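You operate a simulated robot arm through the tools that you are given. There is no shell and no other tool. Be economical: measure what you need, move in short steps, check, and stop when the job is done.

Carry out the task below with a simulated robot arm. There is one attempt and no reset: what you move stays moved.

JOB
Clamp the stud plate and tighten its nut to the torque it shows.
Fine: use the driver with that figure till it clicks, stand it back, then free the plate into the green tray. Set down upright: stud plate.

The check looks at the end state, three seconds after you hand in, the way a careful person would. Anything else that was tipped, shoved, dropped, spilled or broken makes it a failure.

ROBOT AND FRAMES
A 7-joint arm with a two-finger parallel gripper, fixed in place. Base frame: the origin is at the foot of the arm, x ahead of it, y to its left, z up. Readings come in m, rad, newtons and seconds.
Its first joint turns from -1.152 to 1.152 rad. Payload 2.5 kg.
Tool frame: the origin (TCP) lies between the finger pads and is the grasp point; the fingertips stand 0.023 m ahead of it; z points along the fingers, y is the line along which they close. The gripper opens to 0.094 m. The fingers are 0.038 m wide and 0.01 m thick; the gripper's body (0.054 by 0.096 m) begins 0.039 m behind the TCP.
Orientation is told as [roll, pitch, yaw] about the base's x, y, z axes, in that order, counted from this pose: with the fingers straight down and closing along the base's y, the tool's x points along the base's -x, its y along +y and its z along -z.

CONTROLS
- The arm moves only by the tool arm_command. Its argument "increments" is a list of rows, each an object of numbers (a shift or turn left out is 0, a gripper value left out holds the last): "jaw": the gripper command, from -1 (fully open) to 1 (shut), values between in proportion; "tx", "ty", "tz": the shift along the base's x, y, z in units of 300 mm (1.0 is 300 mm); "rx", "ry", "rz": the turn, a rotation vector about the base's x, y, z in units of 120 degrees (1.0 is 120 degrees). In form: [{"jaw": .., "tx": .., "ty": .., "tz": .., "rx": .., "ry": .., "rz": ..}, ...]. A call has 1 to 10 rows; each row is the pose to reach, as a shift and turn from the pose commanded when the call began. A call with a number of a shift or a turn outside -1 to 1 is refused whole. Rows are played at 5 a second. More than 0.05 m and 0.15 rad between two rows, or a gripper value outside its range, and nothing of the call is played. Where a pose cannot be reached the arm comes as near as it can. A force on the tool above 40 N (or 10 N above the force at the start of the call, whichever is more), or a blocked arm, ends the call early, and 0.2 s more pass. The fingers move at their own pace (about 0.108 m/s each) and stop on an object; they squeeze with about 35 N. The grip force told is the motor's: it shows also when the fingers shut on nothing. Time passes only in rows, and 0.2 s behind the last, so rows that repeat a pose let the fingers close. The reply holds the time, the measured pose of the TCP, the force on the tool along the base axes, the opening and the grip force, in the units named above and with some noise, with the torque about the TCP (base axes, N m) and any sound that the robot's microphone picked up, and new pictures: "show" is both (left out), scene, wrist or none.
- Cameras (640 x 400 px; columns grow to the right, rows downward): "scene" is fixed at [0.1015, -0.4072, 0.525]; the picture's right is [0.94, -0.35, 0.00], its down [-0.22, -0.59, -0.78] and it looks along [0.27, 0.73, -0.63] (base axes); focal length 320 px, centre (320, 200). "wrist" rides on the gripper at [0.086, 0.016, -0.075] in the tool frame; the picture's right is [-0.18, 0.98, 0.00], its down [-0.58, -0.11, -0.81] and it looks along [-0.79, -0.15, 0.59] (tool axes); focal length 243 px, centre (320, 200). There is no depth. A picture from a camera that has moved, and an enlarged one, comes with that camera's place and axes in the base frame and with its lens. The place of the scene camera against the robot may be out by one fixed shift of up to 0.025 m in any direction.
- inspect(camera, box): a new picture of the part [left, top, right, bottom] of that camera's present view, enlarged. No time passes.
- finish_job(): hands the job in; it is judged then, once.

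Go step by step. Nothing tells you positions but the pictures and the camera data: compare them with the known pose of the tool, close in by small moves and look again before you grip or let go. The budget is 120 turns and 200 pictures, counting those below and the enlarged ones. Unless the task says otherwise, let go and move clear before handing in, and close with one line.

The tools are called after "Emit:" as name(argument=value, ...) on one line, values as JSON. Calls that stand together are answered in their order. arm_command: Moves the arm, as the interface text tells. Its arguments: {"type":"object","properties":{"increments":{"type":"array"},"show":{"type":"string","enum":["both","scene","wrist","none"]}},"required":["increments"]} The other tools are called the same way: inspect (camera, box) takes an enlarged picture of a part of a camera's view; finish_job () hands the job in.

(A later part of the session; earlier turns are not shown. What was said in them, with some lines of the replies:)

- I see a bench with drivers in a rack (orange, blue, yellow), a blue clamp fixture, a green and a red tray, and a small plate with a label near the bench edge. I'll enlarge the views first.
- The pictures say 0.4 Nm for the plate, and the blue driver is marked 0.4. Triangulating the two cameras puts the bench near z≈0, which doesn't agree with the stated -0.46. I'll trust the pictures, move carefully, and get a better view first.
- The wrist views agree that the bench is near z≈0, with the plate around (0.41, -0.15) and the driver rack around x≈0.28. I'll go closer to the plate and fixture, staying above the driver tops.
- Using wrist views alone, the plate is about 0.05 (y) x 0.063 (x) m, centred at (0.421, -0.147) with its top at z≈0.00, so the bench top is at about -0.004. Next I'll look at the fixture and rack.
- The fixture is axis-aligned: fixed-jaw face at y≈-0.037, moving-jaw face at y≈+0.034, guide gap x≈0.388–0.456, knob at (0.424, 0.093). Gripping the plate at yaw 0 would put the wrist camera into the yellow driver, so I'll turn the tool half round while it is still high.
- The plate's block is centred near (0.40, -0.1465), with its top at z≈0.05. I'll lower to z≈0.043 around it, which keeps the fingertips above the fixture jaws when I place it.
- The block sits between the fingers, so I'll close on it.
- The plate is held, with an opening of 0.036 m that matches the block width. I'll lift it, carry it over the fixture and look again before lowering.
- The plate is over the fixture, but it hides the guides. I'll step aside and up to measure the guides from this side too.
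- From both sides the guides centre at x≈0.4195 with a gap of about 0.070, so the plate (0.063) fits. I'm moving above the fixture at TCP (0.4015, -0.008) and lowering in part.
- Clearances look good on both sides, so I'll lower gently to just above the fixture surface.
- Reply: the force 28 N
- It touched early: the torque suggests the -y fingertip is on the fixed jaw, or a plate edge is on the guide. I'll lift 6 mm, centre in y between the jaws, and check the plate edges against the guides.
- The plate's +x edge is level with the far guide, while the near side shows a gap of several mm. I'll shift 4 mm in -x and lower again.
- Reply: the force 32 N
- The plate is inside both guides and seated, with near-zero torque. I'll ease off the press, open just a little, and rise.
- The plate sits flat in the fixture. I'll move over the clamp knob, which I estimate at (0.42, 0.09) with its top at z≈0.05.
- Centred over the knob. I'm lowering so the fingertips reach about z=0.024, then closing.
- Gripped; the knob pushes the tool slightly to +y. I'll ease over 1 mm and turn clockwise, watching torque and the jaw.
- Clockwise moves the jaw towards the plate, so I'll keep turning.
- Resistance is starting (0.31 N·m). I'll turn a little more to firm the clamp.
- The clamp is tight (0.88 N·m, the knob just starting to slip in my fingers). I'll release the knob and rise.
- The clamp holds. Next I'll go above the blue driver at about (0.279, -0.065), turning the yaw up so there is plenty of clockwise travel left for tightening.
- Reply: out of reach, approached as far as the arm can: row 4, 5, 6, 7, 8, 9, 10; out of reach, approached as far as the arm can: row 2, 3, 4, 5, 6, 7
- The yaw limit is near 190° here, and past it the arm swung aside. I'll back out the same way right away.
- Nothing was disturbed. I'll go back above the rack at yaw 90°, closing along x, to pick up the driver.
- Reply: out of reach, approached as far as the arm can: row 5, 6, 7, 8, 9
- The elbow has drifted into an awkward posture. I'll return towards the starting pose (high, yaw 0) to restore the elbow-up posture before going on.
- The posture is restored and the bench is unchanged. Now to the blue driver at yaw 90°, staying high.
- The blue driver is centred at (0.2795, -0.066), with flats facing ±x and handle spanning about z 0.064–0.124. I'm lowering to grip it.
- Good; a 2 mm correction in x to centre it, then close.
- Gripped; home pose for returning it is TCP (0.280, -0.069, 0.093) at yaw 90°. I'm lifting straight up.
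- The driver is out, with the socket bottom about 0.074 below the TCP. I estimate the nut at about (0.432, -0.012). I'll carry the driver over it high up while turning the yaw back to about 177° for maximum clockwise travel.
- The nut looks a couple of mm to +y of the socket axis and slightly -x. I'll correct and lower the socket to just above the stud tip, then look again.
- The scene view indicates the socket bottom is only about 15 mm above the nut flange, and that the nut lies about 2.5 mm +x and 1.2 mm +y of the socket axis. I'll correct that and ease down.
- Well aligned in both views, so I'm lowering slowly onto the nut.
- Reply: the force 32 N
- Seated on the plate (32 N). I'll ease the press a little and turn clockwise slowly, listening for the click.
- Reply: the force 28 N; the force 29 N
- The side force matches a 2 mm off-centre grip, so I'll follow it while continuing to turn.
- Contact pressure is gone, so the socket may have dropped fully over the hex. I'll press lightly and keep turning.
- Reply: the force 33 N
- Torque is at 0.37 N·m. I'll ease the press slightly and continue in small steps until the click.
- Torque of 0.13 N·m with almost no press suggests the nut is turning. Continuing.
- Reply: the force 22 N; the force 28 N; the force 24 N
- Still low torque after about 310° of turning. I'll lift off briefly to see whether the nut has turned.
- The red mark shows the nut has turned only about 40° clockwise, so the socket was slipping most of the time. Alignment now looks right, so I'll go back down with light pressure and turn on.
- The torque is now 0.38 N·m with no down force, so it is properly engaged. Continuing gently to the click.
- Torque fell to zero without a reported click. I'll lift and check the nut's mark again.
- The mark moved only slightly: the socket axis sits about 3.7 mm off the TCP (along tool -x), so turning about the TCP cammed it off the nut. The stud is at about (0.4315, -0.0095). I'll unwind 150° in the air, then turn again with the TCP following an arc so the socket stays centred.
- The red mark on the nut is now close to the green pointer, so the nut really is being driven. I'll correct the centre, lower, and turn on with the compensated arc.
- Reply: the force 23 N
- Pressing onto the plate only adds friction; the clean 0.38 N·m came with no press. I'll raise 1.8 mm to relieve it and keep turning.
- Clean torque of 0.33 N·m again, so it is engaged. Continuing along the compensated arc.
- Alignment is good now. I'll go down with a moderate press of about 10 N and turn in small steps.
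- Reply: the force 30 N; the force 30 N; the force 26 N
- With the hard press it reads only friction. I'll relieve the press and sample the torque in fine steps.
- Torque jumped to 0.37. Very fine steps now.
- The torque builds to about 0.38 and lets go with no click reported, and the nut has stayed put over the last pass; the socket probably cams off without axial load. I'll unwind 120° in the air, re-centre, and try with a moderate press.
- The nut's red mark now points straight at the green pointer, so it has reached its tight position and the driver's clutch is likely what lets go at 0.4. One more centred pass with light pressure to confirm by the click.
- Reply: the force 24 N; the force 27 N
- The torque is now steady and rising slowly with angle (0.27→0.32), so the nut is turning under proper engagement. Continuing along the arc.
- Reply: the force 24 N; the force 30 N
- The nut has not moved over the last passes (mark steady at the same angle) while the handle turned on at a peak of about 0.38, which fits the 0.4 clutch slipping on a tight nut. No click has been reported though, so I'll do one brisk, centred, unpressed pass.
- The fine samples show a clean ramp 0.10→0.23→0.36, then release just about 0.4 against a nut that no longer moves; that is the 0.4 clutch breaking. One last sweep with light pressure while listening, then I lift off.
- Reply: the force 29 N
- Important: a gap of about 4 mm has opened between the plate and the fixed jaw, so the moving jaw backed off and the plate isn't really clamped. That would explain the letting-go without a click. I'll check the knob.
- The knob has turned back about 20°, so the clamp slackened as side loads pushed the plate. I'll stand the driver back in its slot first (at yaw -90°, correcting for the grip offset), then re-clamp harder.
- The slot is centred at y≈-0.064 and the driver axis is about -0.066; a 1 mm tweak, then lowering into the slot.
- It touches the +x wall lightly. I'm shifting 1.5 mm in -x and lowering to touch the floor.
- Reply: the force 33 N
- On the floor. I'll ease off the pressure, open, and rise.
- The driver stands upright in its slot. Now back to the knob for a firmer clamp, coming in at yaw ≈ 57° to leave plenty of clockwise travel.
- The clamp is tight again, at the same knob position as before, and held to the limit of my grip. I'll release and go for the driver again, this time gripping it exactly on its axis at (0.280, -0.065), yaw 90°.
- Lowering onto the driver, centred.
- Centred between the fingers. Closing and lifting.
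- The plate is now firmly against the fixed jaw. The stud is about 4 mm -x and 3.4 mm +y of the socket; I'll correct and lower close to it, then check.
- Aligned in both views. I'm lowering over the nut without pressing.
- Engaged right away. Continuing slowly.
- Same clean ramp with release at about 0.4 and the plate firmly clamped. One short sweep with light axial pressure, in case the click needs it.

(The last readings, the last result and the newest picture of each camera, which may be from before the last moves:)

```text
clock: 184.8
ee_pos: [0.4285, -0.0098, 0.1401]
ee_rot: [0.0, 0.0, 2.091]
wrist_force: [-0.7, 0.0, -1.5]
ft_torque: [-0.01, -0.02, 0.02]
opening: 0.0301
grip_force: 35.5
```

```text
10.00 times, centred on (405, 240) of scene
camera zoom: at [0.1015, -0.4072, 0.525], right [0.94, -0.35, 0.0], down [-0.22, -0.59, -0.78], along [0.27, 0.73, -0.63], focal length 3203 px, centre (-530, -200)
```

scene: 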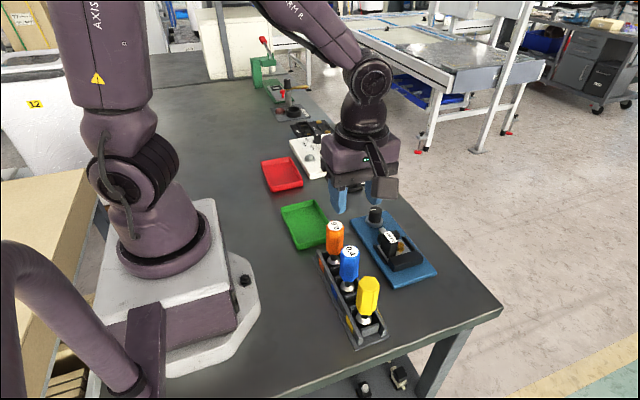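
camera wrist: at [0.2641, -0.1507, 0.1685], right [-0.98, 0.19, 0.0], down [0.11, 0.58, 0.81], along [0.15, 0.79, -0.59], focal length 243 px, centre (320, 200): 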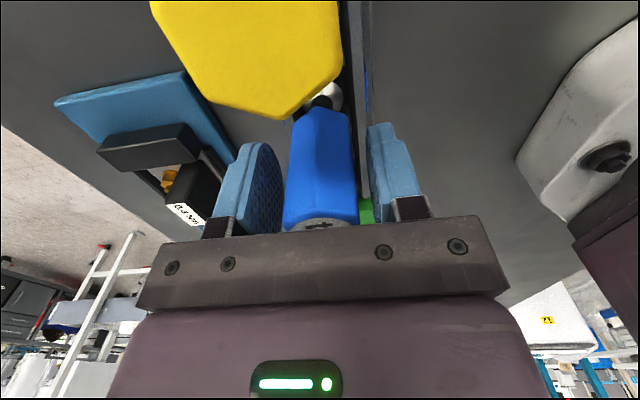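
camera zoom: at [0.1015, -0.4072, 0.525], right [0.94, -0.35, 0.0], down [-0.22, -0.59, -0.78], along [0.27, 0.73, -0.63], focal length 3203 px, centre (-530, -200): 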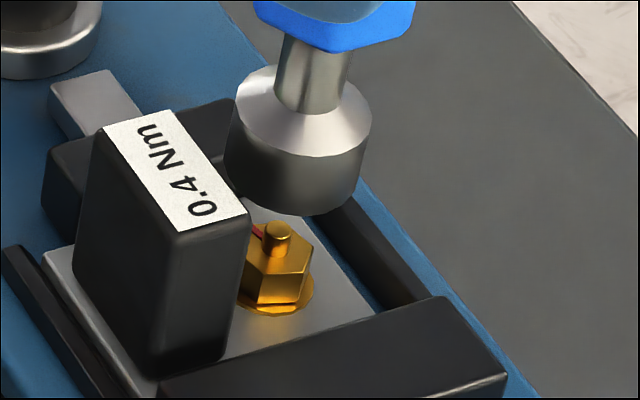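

The nut hasn't moved, its red mark lines up with the green pointer, and the 0.4 driver releases at its rated torque every time, so I take the nut as tight. Now standing the driver back in its slot at the pose it was picked from.

Emit:
arm_command(increments=[{"tz": 0.12}, {"tz": 0.24}, {"tz": 0.307, "tx": -0.04, "ty": -0.01, "rz": -0.03}, {"tz": 0.307, "tx": -0.12, "ty": -0.04, "rz": -0.07}, {"tz": 0.307, "tx": -0.2, "ty": -0.07, "rz": -0.11}, {"tz": 0.307, "tx": -0.28, "ty": -0.1, "rz": -0.15}, {"tz": 0.307, "tx": -0.36, "ty": -0.13, "rz": -0.19}, {"tz": 0.307, "tx": -0.43, "ty": -0.16, "rz": -0.23}, {"tz": 0.307, "tx": -0.492, "ty": -0.182, "rz": -0.25}, {"tz": 0.307, "tx": -0.492, "ty": -0.182, "rz": -0.25}], show="none")

Emit:
inspect(camera="wrist", box=[240, 0, 400, 120])

Emit:
inspect(camera="scene", box=[310, 160, 410, 310])

```text
clock: 187.0
ee_pos: [0.2808, -0.0641, 0.2329]
ee_rot: [-0.001, 0.001, 1.565]
wrist_force: [-0.2, 0.9, -2.3]
ft_torque: [0.02, -0.02, -0.01]
opening: 0.0302
grip_force: 34.7
```

```text
3.33 times, centred on (320, 60) of wrist
camera zoom: at [0.2635, -0.151, 0.3081], right [-0.98, 0.19, 0.0], down [0.11, 0.58, 0.81], along [0.15, 0.79, -0.59], focal length 809 px, centre (320, 667)
```

zoom: 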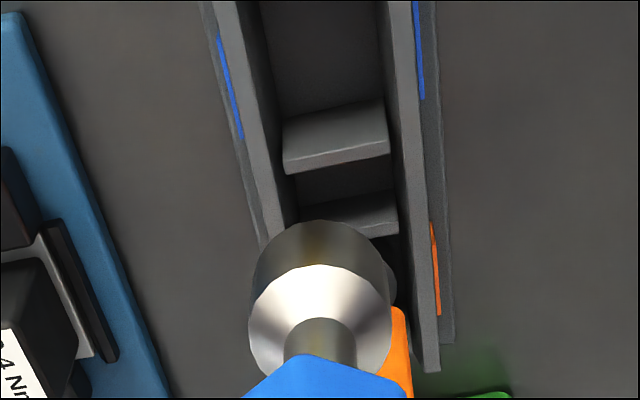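

```text
2.67 times, centred on (360, 235) of scene
camera zoom: at [0.1015, -0.4072, 0.525], right [0.94, -0.35, 0.0], down [-0.22, -0.59, -0.78], along [0.27, 0.73, -0.63], focal length 854 px, centre (213, 107)
```

zoom: 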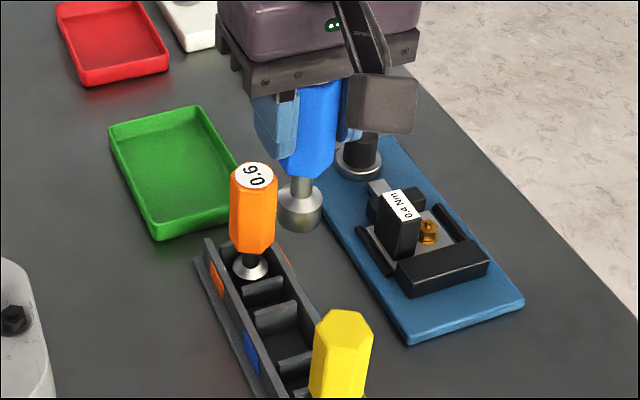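

Right over its slot. Lowering.

Emit:
arm_command(increments=[{"tz": -0.1}, {"tz": -0.2}, {"tz": -0.3}, {"tz": -0.36}, {"tz": -0.41}, {"tz": -0.44}, {"tz": -0.453}, {"tz": -0.46}, {"tz": -0.46}], show="none")

```text
clock: 189.0
ee_pos: [0.2809, -0.0654, 0.094]
ee_rot: [0.001, 0.002, 1.567]
wrist_force: [0.7, 0.0, -2.4]
ft_torque: [-0.01, 0.0, -0.02]
opening: 0.0301
grip_force: 35.0
```

Emit:
arm_command(increments=[{"tz": -0.004}, {"tz": -0.008}, {"tz": -0.011}, {"tz": -0.014}, {"tz": -0.014}], show="none")

```text
clock: 190.2
ee_pos: [0.2808, -0.0646, 0.0902]
ee_rot: [0.002, -0.001, 1.566]
wrist_force: [-11.6, 0.0, 33.0]
ft_torque: [-0.1, 0.48, 0.05]
opening: 0.03
grip_force: 35.0
```

Seated. Easing off, opening and rising.

Emit:
arm_command(increments=[{"tz": 0.008}, {"tz": 0.008}, {"tz": 0.008, "jaw": 0}, {"tz": 0.008, "jaw": 0}, {"tz": 0.008, "jaw": 0}, {"tz": 0.1, "jaw": 0}, {"tz": 0.22, "jaw": 0}, {"tz": 0.35, "jaw": 0}, {"tz": 0.45, "jaw": 0}])

Emit:
inspect(camera="scene", box=[310, 190, 440, 310])

```text
clock: 192.2
ee_pos: [0.2809, -0.0639, 0.2264]
ee_rot: [0.0, 0.0, 1.569]
wrist_force: [-0.6, 0.5, -1.2]
ft_torque: [-0.01, 0.01, -0.04]
opening: 0.0472
grip_force: 0.2
camera wrist: at [0.2645, -0.1498, 0.3005], right [-0.98, 0.19, 0.0], down [0.11, 0.58, 0.81], along [0.15, 0.79, -0.59], focal length 243 px, centre (320, 200)
```

scene: 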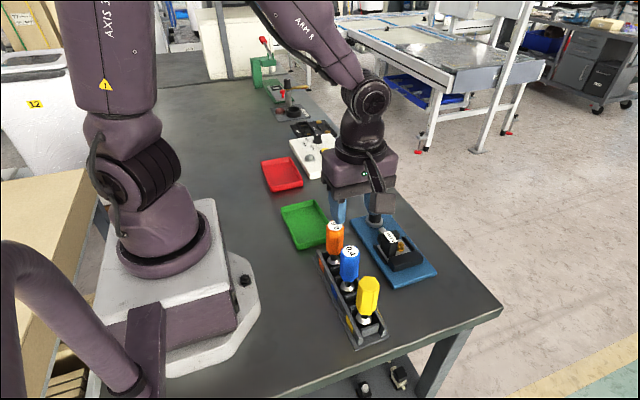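
wrist: 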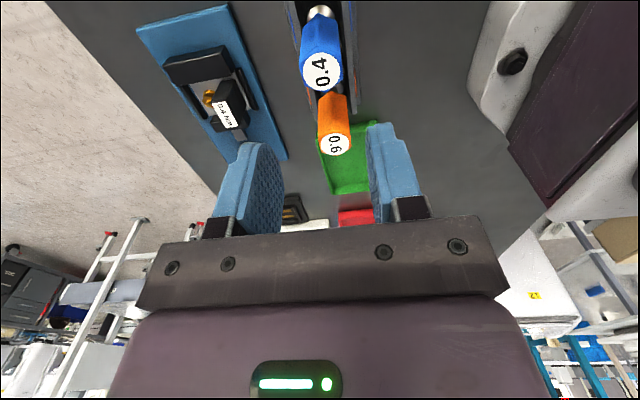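

```text
3.33 times, centred on (375, 250) of scene
camera zoom: at [0.1015, -0.4072, 0.525], right [0.94, -0.35, 0.0], down [-0.22, -0.59, -0.78], along [0.27, 0.73, -0.63], focal length 1068 px, centre (137, 33)
```

zoom: 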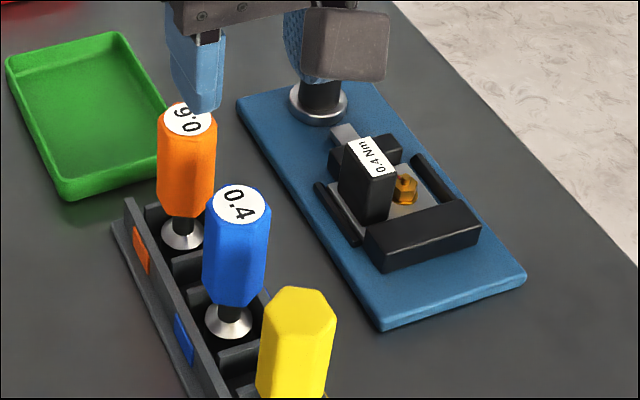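

The driver stands upright in its slot. Now to the knob to free the plate, coming in at yaw ≈ 17° so I can turn counter-clockwise.

Emit:
arm_command(increments=[{"rz": -0.06, "tx": 0.03, "ty": 0.05}, {"rz": -0.12, "tx": 0.08, "ty": 0.1}, {"rz": -0.18, "tx": 0.13, "ty": 0.15}, {"rz": -0.24, "tx": 0.18, "ty": 0.2}, {"rz": -0.3, "tx": 0.23, "ty": 0.25}, {"rz": -0.36, "tx": 0.28, "ty": 0.3}, {"rz": -0.42, "tx": 0.33, "ty": 0.35}, {"rz": -0.48, "tx": 0.38, "ty": 0.4}, {"rz": -0.54, "tx": 0.43, "ty": 0.45}, {"rz": -0.606, "tx": 0.463, "ty": 0.513}], show="none")

Emit:
arm_command(increments=[{"tz": -0.12}, {"tz": -0.24}, {"tz": -0.36}, {"tz": -0.44}, {"tz": -0.44}], show="wrist")

```text
clock: 194.4
ee_pos: [0.4213, 0.0902, 0.2257]
ee_rot: [0.0, -0.001, 0.296]
wrist_force: [0.2, 0.6, -0.2]
ft_torque: [0.01, -0.03, 0.0]
opening: 0.0472
grip_force: 0.1
```

```text
clock: 195.6
ee_pos: [0.4211, 0.0888, 0.0932]
ee_rot: [-0.001, 0.0, 0.298]
wrist_force: [0.0, -0.2, -0.3]
ft_torque: [0.0, 0.0, -0.01]
opening: 0.0475
grip_force: 0.1
camera wrist: at [0.3322, 0.0796, 0.1678], right [-0.11, 0.99, 0.0], down [0.59, 0.07, 0.81], along [0.8, 0.09, -0.59], focal length 243 px, centre (320, 200)
```

wrist: 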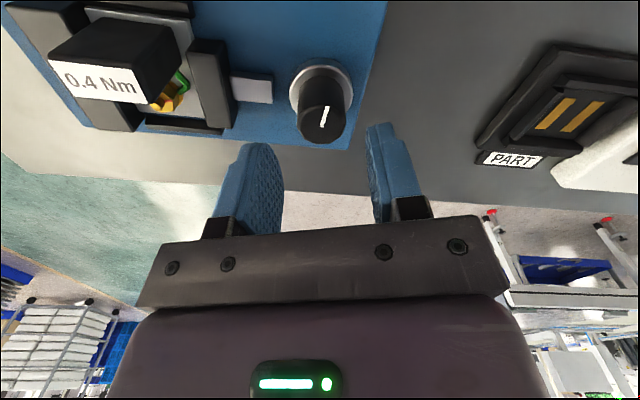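

Emit:
arm_command(increments=[{"tz": -0.06, "ty": 0.002}, {"tz": -0.12, "ty": 0.002}, {"tz": -0.162, "ty": 0.002}, {"tz": -0.162, "ty": 0.002}, {"tz": -0.162, "ty": 0.002, "jaw": 1}, {"tz": -0.162, "ty": 0.002, "jaw": 1}, {"tz": -0.162, "ty": 0.002, "jaw": 1}], show="none")

Emit:
arm_command(increments=[{"rz": 0.06}, {"rz": 0.12}, {"rz": 0.18}, {"rz": 0.24}, {"rz": 0.3}, {"rz": 0.36}, {"rz": 0.42}, {"rz": 0.48}, {"rz": 0.54}, {"rz": 0.6}], show="none")

Emit:
inspect(camera="scene", box=[350, 195, 430, 275])

```text
clock: 197.2
ee_pos: [0.4205, 0.0913, 0.0454]
ee_rot: [0.0, 0.0, 0.299]
wrist_force: [0.4, 7.7, -3.4]
ft_torque: [-0.61, -0.27, 0.0]
opening: 0.0296
grip_force: 45.2
```

```text
clock: 199.4
ee_pos: [0.4211, 0.0898, 0.0452]
ee_rot: [-0.003, -0.001, 1.556]
wrist_force: [16.5, 14.4, -21.4]
ft_torque: [0.91, 0.61, -0.01]
opening: 0.0296
grip_force: 44.7
```

```text
5.00 times, centred on (390, 235) of scene
camera zoom: at [0.1016, -0.4072, 0.5249], right [0.94, -0.35, 0.0], down [-0.22, -0.59, -0.78], along [0.27, 0.73, -0.63], focal length 1602 px, centre (-30, 25)
```

zoom: 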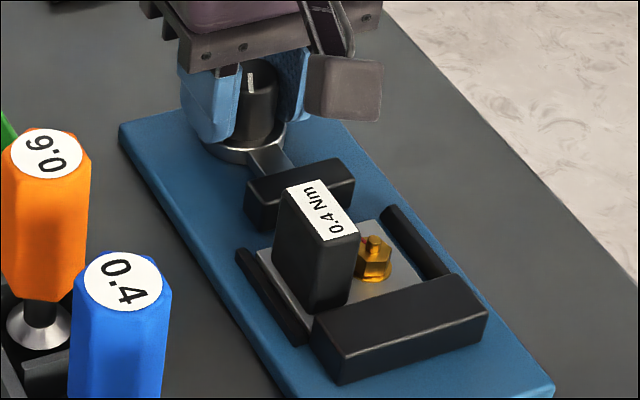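

The jaw has opened and the plate stays put. Turning on to about the original open position, then releasing.

Emit:
arm_command(increments=[{"rz": 0.06, "tx": 0.003, "ty": 0.003}, {"rz": 0.12, "tx": 0.003, "ty": 0.003}, {"rz": 0.18, "tx": 0.003, "ty": 0.003}, {"rz": 0.24, "tx": 0.003, "ty": 0.003}, {"rz": 0.3, "tx": 0.003, "ty": 0.003}, {"rz": 0.3, "jaw": 0, "tx": 0.003, "ty": 0.003}, {"rz": 0.3, "jaw": 0, "tx": 0.003, "ty": 0.003}, {"rz": 0.3, "jaw": 0, "tx": 0.003, "ty": 0.003}], show="none")

Emit:
arm_command(increments=[{"tz": 0.1}, {"tz": 0.25}, {"tz": 0.4}, {"tz": 0.45, "rz": 0.06}, {"tz": 0.45, "rz": 0.12, "ty": -0.05}, {"tz": 0.45, "rz": 0.18, "ty": -0.13, "tx": -0.02}, {"tz": 0.45, "rz": 0.24, "ty": -0.21, "tx": -0.04}, {"tz": 0.45, "rz": 0.3, "ty": -0.28, "tx": -0.06}, {"tz": 0.45, "rz": 0.36, "ty": -0.34, "tx": -0.08}, {"tz": 0.45, "rz": 0.42, "ty": -0.34, "tx": -0.08}], show="both")

Emit:
inspect(camera="scene", box=[350, 195, 430, 275])

```text
clock: 201.2
ee_pos: [0.4211, 0.0918, 0.0459]
ee_rot: [0.002, -0.001, 2.183]
wrist_force: [0.2, 0.0, -0.4]
ft_torque: [-0.03, 0.0, 0.0]
opening: 0.0471
grip_force: 0.1
```

```text
clock: 203.4
ee_pos: [0.396, -0.0118, 0.1812]
ee_rot: [0.0, -0.001, 3.064]
wrist_force: [-0.3, 0.7, -0.1]
ft_torque: [0.02, 0.0, -0.01]
opening: 0.0468
grip_force: 0.0
camera wrist: at [0.4808, -0.0337, 0.256], right [-0.26, -0.97, 0.0], down [-0.57, 0.15, 0.81], along [-0.78, 0.21, -0.59], focal length 243 px, centre (320, 200)
```

scene: 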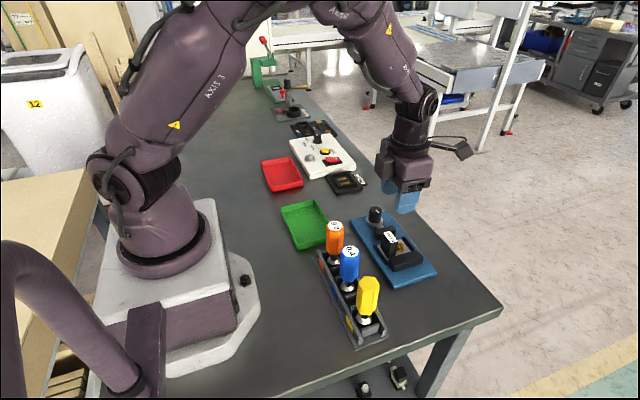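
wrist: 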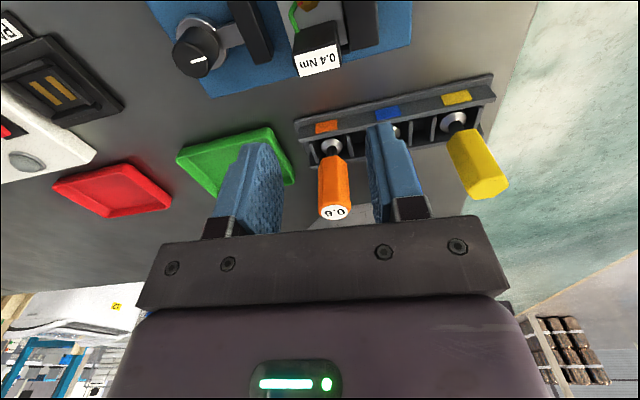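

```text
5.00 times, centred on (390, 235) of scene
camera zoom: at [0.1015, -0.4072, 0.525], right [0.94, -0.35, 0.0], down [-0.22, -0.59, -0.78], along [0.27, 0.73, -0.63], focal length 1602 px, centre (-30, 25)
```

zoom: 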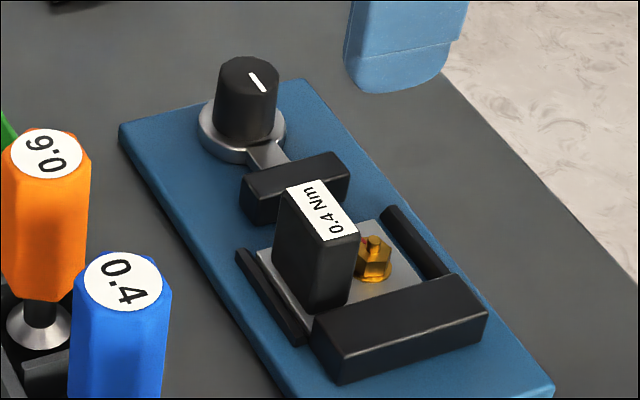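

The plate is free, sitting against the fixed jaw. I'll lower at yaw 180° with the fingertips kept above the jaw top, and grip the block.

Emit:
arm_command(increments=[{"rz": 0.037, "tx": -0.007, "ty": 0.003, "tz": -0.1}, {"rz": 0.037, "tx": -0.007, "ty": 0.003, "tz": -0.2}, {"rz": 0.037, "tx": -0.007, "ty": 0.003, "tz": -0.3}, {"rz": 0.037, "tx": -0.007, "ty": 0.003, "tz": -0.3}], show="wrist")

Emit:
inspect(camera="wrist", box=[200, 0, 440, 240])

```text
clock: 204.4
ee_pos: [0.3944, -0.011, 0.0913]
ee_rot: [0.001, 0.002, 3.138]
wrist_force: [0.4, 0.7, 0.4]
ft_torque: [0.03, -0.01, 0.01]
opening: 0.0471
grip_force: 0.1
camera wrist: at [0.4803, -0.0269, 0.1652], right [-0.19, -0.98, 0.0], down [-0.58, 0.11, 0.81], along [-0.79, 0.15, -0.59], focal length 243 px, centre (320, 200)
```

wrist: 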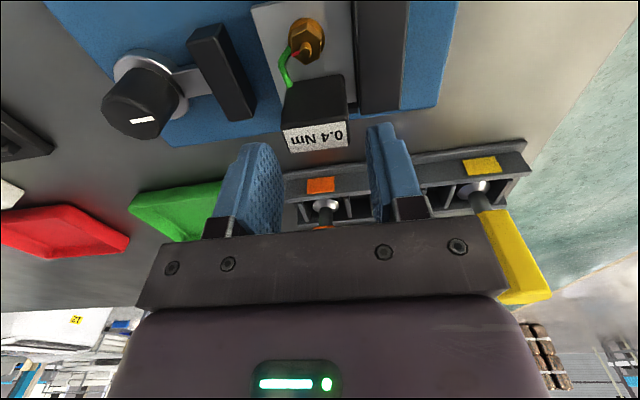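

```text
1.67 times, centred on (320, 120) of wrist
camera zoom: at [0.4803, -0.0269, 0.1652], right [-0.19, -0.98, 0.0], down [-0.58, 0.11, 0.81], along [-0.79, 0.15, -0.59], focal length 404 px, centre (320, 333)
```

zoom: 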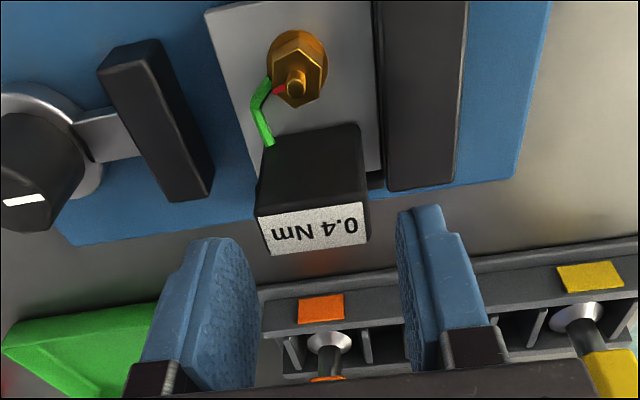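

Emit:
arm_command(increments=[{"tx": 0.007, "ty": 0.003, "tz": -0.05}, {"tx": 0.007, "ty": 0.003, "tz": -0.096}, {"tx": 0.007, "ty": 0.003, "tz": -0.096}, {"tx": 0.007, "ty": 0.003, "tz": -0.096, "jaw": 1}, {"tx": 0.007, "ty": 0.003, "tz": -0.096, "jaw": 1}, {"tx": 0.007, "ty": 0.003, "tz": -0.096, "jaw": 1}], show="wrist")

```text
clock: 205.8
ee_pos: [0.3971, -0.0101, 0.0605]
ee_rot: [-0.002, 0.0, 3.139]
wrist_force: [0.2, 0.9, -0.4]
ft_torque: [0.0, 0.0, 0.02]
opening: 0.0356
grip_force: 35.4
camera wrist: at [0.4828, -0.0262, 0.1359], right [-0.19, -0.98, 0.0], down [-0.58, 0.11, 0.81], along [-0.79, 0.15, -0.59], focal length 243 px, centre (320, 200)
```

wrist: 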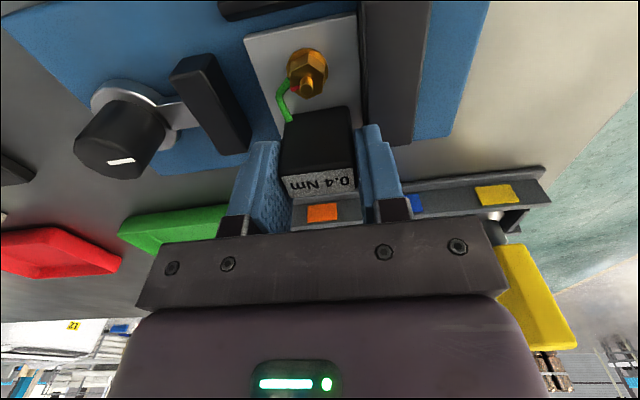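

Gripped. Lifting clear and carrying it over the green tray, whose centre I estimate at about (0.27, 0.147).

Emit:
arm_command(increments=[{"tz": 0.05}, {"tz": 0.15}, {"tz": 0.28}, {"tz": 0.4}, {"tz": 0.5}, {"tz": 0.5, "ty": 0.12}, {"tz": 0.5, "ty": 0.24, "tx": -0.06}, {"tz": 0.5, "ty": 0.34, "tx": -0.16}, {"tz": 0.5, "ty": 0.43, "tx": -0.27}, {"tz": 0.5, "ty": 0.5, "tx": -0.37}], show="none")

Emit:
arm_command(increments=[{"tx": -0.06, "ty": 0.02}, {"tx": -0.11, "ty": 0.023}, {"tx": -0.11, "ty": 0.023}])

Emit:
inspect(camera="scene", box=[250, 130, 370, 260])

```text
clock: 208.0
ee_pos: [0.2822, 0.1394, 0.2111]
ee_rot: [0.001, 0.001, 3.14]
wrist_force: [0.2, 0.3, -1.7]
ft_torque: [0.0, 0.0, -0.01]
opening: 0.0356
grip_force: 34.8
```

```text
clock: 208.8
ee_pos: [0.2504, 0.146, 0.2123]
ee_rot: [0.0, 0.0, 3.14]
wrist_force: [-0.4, -0.2, -1.8]
ft_torque: [-0.02, 0.05, 0.02]
opening: 0.0356
grip_force: 35.0
camera wrist: at [0.3367, 0.1308, 0.287], right [-0.19, -0.98, 0.0], down [-0.58, 0.11, 0.81], along [-0.79, 0.15, -0.59], focal length 243 px, centre (320, 200)
```

scene: 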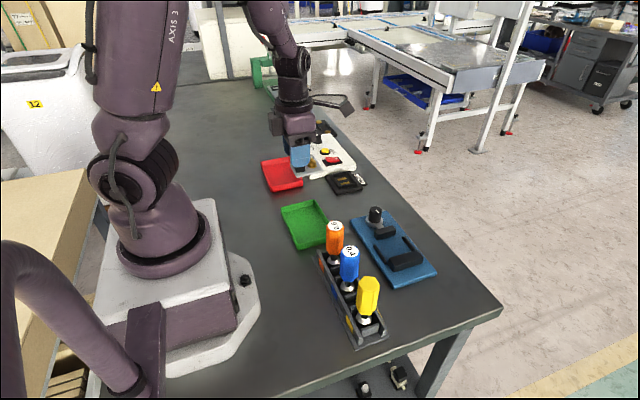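
wrist: 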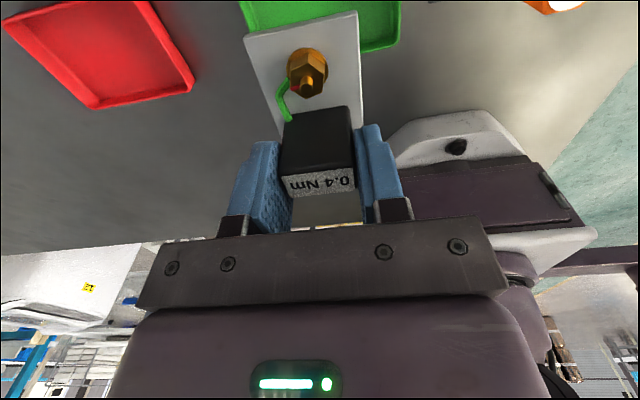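

```text
3.08 times, centred on (310, 195) of scene
camera zoom: at [0.1015, -0.4072, 0.525], right [0.94, -0.35, 0.0], down [-0.22, -0.59, -0.78], along [0.27, 0.73, -0.63], focal length 986 px, centre (351, 215)
```

zoom: 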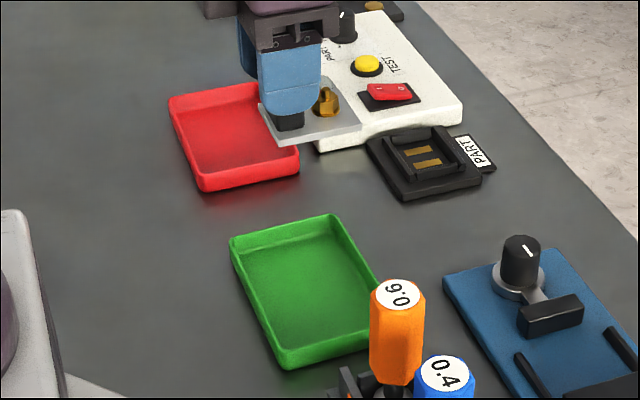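

The wrist view puts the tray at x 0.218–0.316, y 0.071–0.208, centre (0.267, 0.140), so the TCP should be at (0.249, 0.140). Lowering part way.

Emit:
arm_command(increments=[{"tx": -0.004, "ty": -0.02, "tz": -0.1}, {"tx": -0.004, "ty": -0.02, "tz": -0.22}, {"tx": -0.004, "ty": -0.02, "tz": -0.34}, {"tx": -0.004, "ty": -0.02, "tz": -0.44}, {"tx": -0.004, "ty": -0.02, "tz": -0.44}])

Emit:
inspect(camera="scene", box=[260, 170, 350, 260])

```text
clock: 210.0
ee_pos: [0.2501, 0.1406, 0.0795]
ee_rot: [-0.001, 0.0, 3.14]
wrist_force: [-0.9, 0.3, -1.4]
ft_torque: [0.0, 0.02, 0.01]
opening: 0.036
grip_force: 34.8
camera wrist: at [0.3349, 0.1254, 0.1546], right [-0.19, -0.98, 0.0], down [-0.58, 0.11, 0.81], along [-0.79, 0.15, -0.59], focal length 243 px, centre (320, 200)
```

scene: 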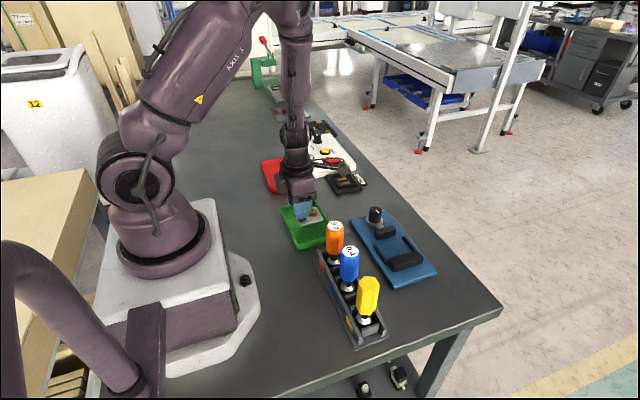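
wrist: 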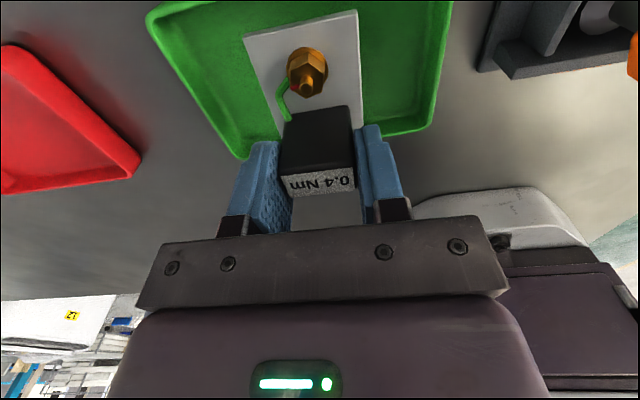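

```text
4.44 times, centred on (305, 215) of scene
camera zoom: at [0.1015, -0.4072, 0.525], right [0.94, -0.35, 0.0], down [-0.22, -0.59, -0.78], along [0.27, 0.73, -0.63], focal length 1424 px, centre (387, 133)
```

zoom: 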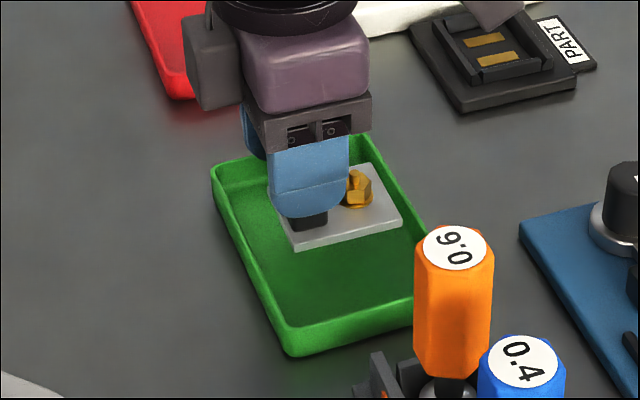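

The plate is well inside the tray outline. Lowering to touch.

Emit:
arm_command(increments=[{"tz": -0.03}, {"tz": -0.06}, {"tz": -0.08}, {"tz": -0.09}, {"tz": -0.096}, {"tz": -0.096}], show="none")

```text
clock: 211.4
ee_pos: [0.251, 0.1413, 0.0502]
ee_rot: [-0.001, 0.001, 3.141]
wrist_force: [-4.6, -2.1, 31.9]
ft_torque: [-0.11, -0.1, -0.05]
opening: 0.0356
grip_force: 35.1
```

Contact on the tray floor. Easing off, opening and rising clear.

Emit:
arm_command(increments=[{"tz": 0.008}, {"tz": 0.008}, {"tz": 0.008, "jaw": 0}, {"tz": 0.008, "jaw": 0}, {"tz": 0.008, "jaw": 0}, {"tz": 0.08, "jaw": 0}, {"tz": 0.2, "jaw": 0}, {"tz": 0.35, "jaw": 0}, {"tz": 0.5, "jaw": 0}, {"tz": 0.6, "jaw": 0}])

Emit:
inspect(camera="scene", box=[260, 170, 400, 300])

Emit:
inspect(camera="wrist", box=[200, 0, 440, 130])

```text
clock: 213.6
ee_pos: [0.2511, 0.1435, 0.2328]
ee_rot: [0.0, -0.003, 3.14]
wrist_force: [-0.2, -0.9, 0.3]
ft_torque: [0.02, -0.01, 0.0]
opening: 0.0472
grip_force: 0.1
camera wrist: at [0.3372, 0.1263, 0.3077], right [-0.19, -0.98, 0.0], down [-0.58, 0.11, 0.81], along [-0.79, 0.15, -0.59], focal length 243 px, centre (320, 200)
```

scene: 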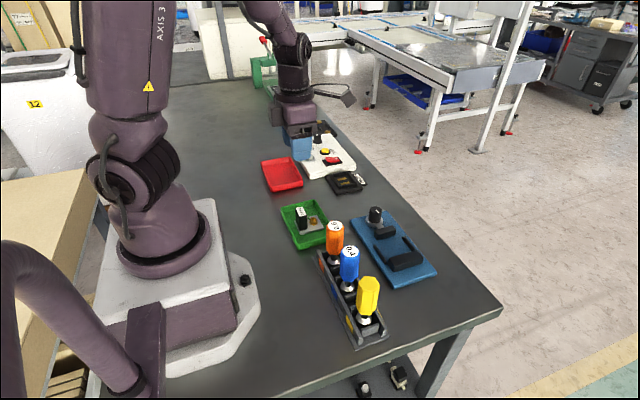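
wrist: 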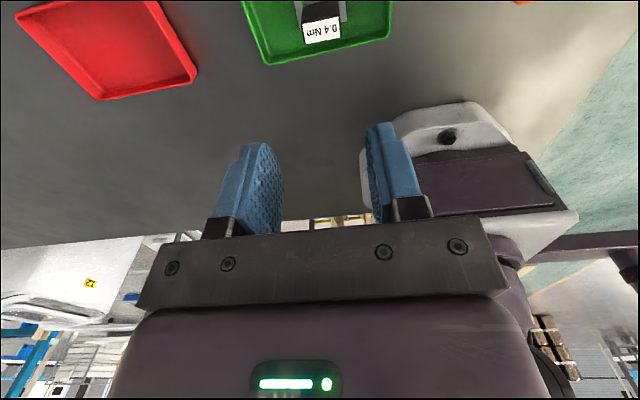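

```text
3.08 times, centred on (330, 235) of scene
camera zoom: at [0.1015, -0.4072, 0.525], right [0.94, -0.35, 0.0], down [-0.22, -0.59, -0.78], along [0.27, 0.73, -0.63], focal length 986 px, centre (289, 92)
```

zoom: 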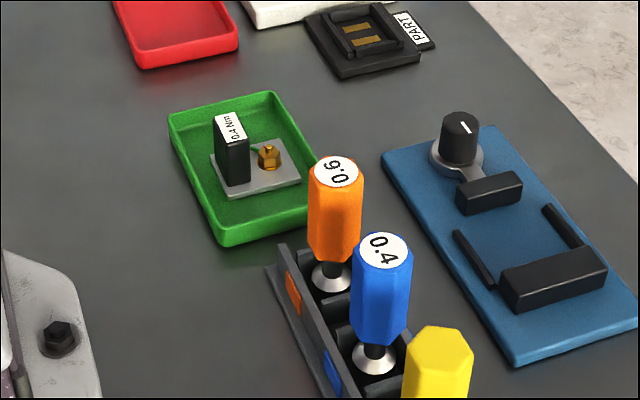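

```text
2.67 times, centred on (320, 65) of wrist
camera zoom: at [0.3372, 0.1263, 0.3077], right [-0.19, -0.98, 0.0], down [-0.58, 0.11, 0.81], along [-0.79, 0.15, -0.59], focal length 647 px, centre (320, 560)
5 turns are left
```

zoom: 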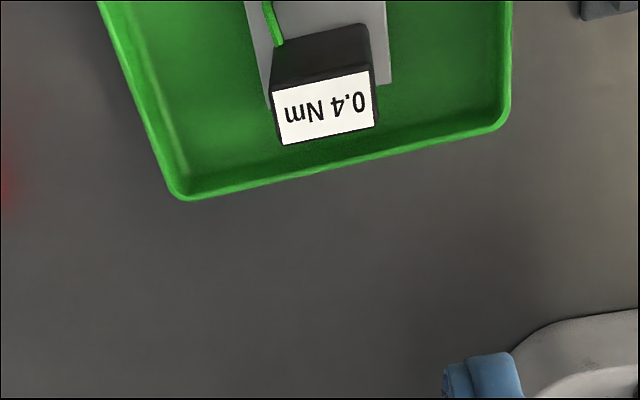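

The plate lies flat and upright in the green tray, the blue driver is back in its slot, the clamp is open, and the arm is clear. I'm handing in.

Emit:
finish_job()

```text
The job is handed in.
```

I handed the job in, but I can't confirm the nut reached 0.4 Nm because the microphone never picked up a click. The 0.4 driver repeatedly let go just above 0.36–0.38 Nm on the wrist sensor, and the nut had stopped turning. I read that as its clutch slipping at 0.4 Nm. During the first tightening passes the plate slid back from the fixed jaw and a gap opened, so I re-clamped it and tightened again. The plate is upright in the green tray, the driver is back in its slot, the clamp is open, and nothing else looks disturbed. The work surface measured about z = 0, not the -0.46 in the brief.
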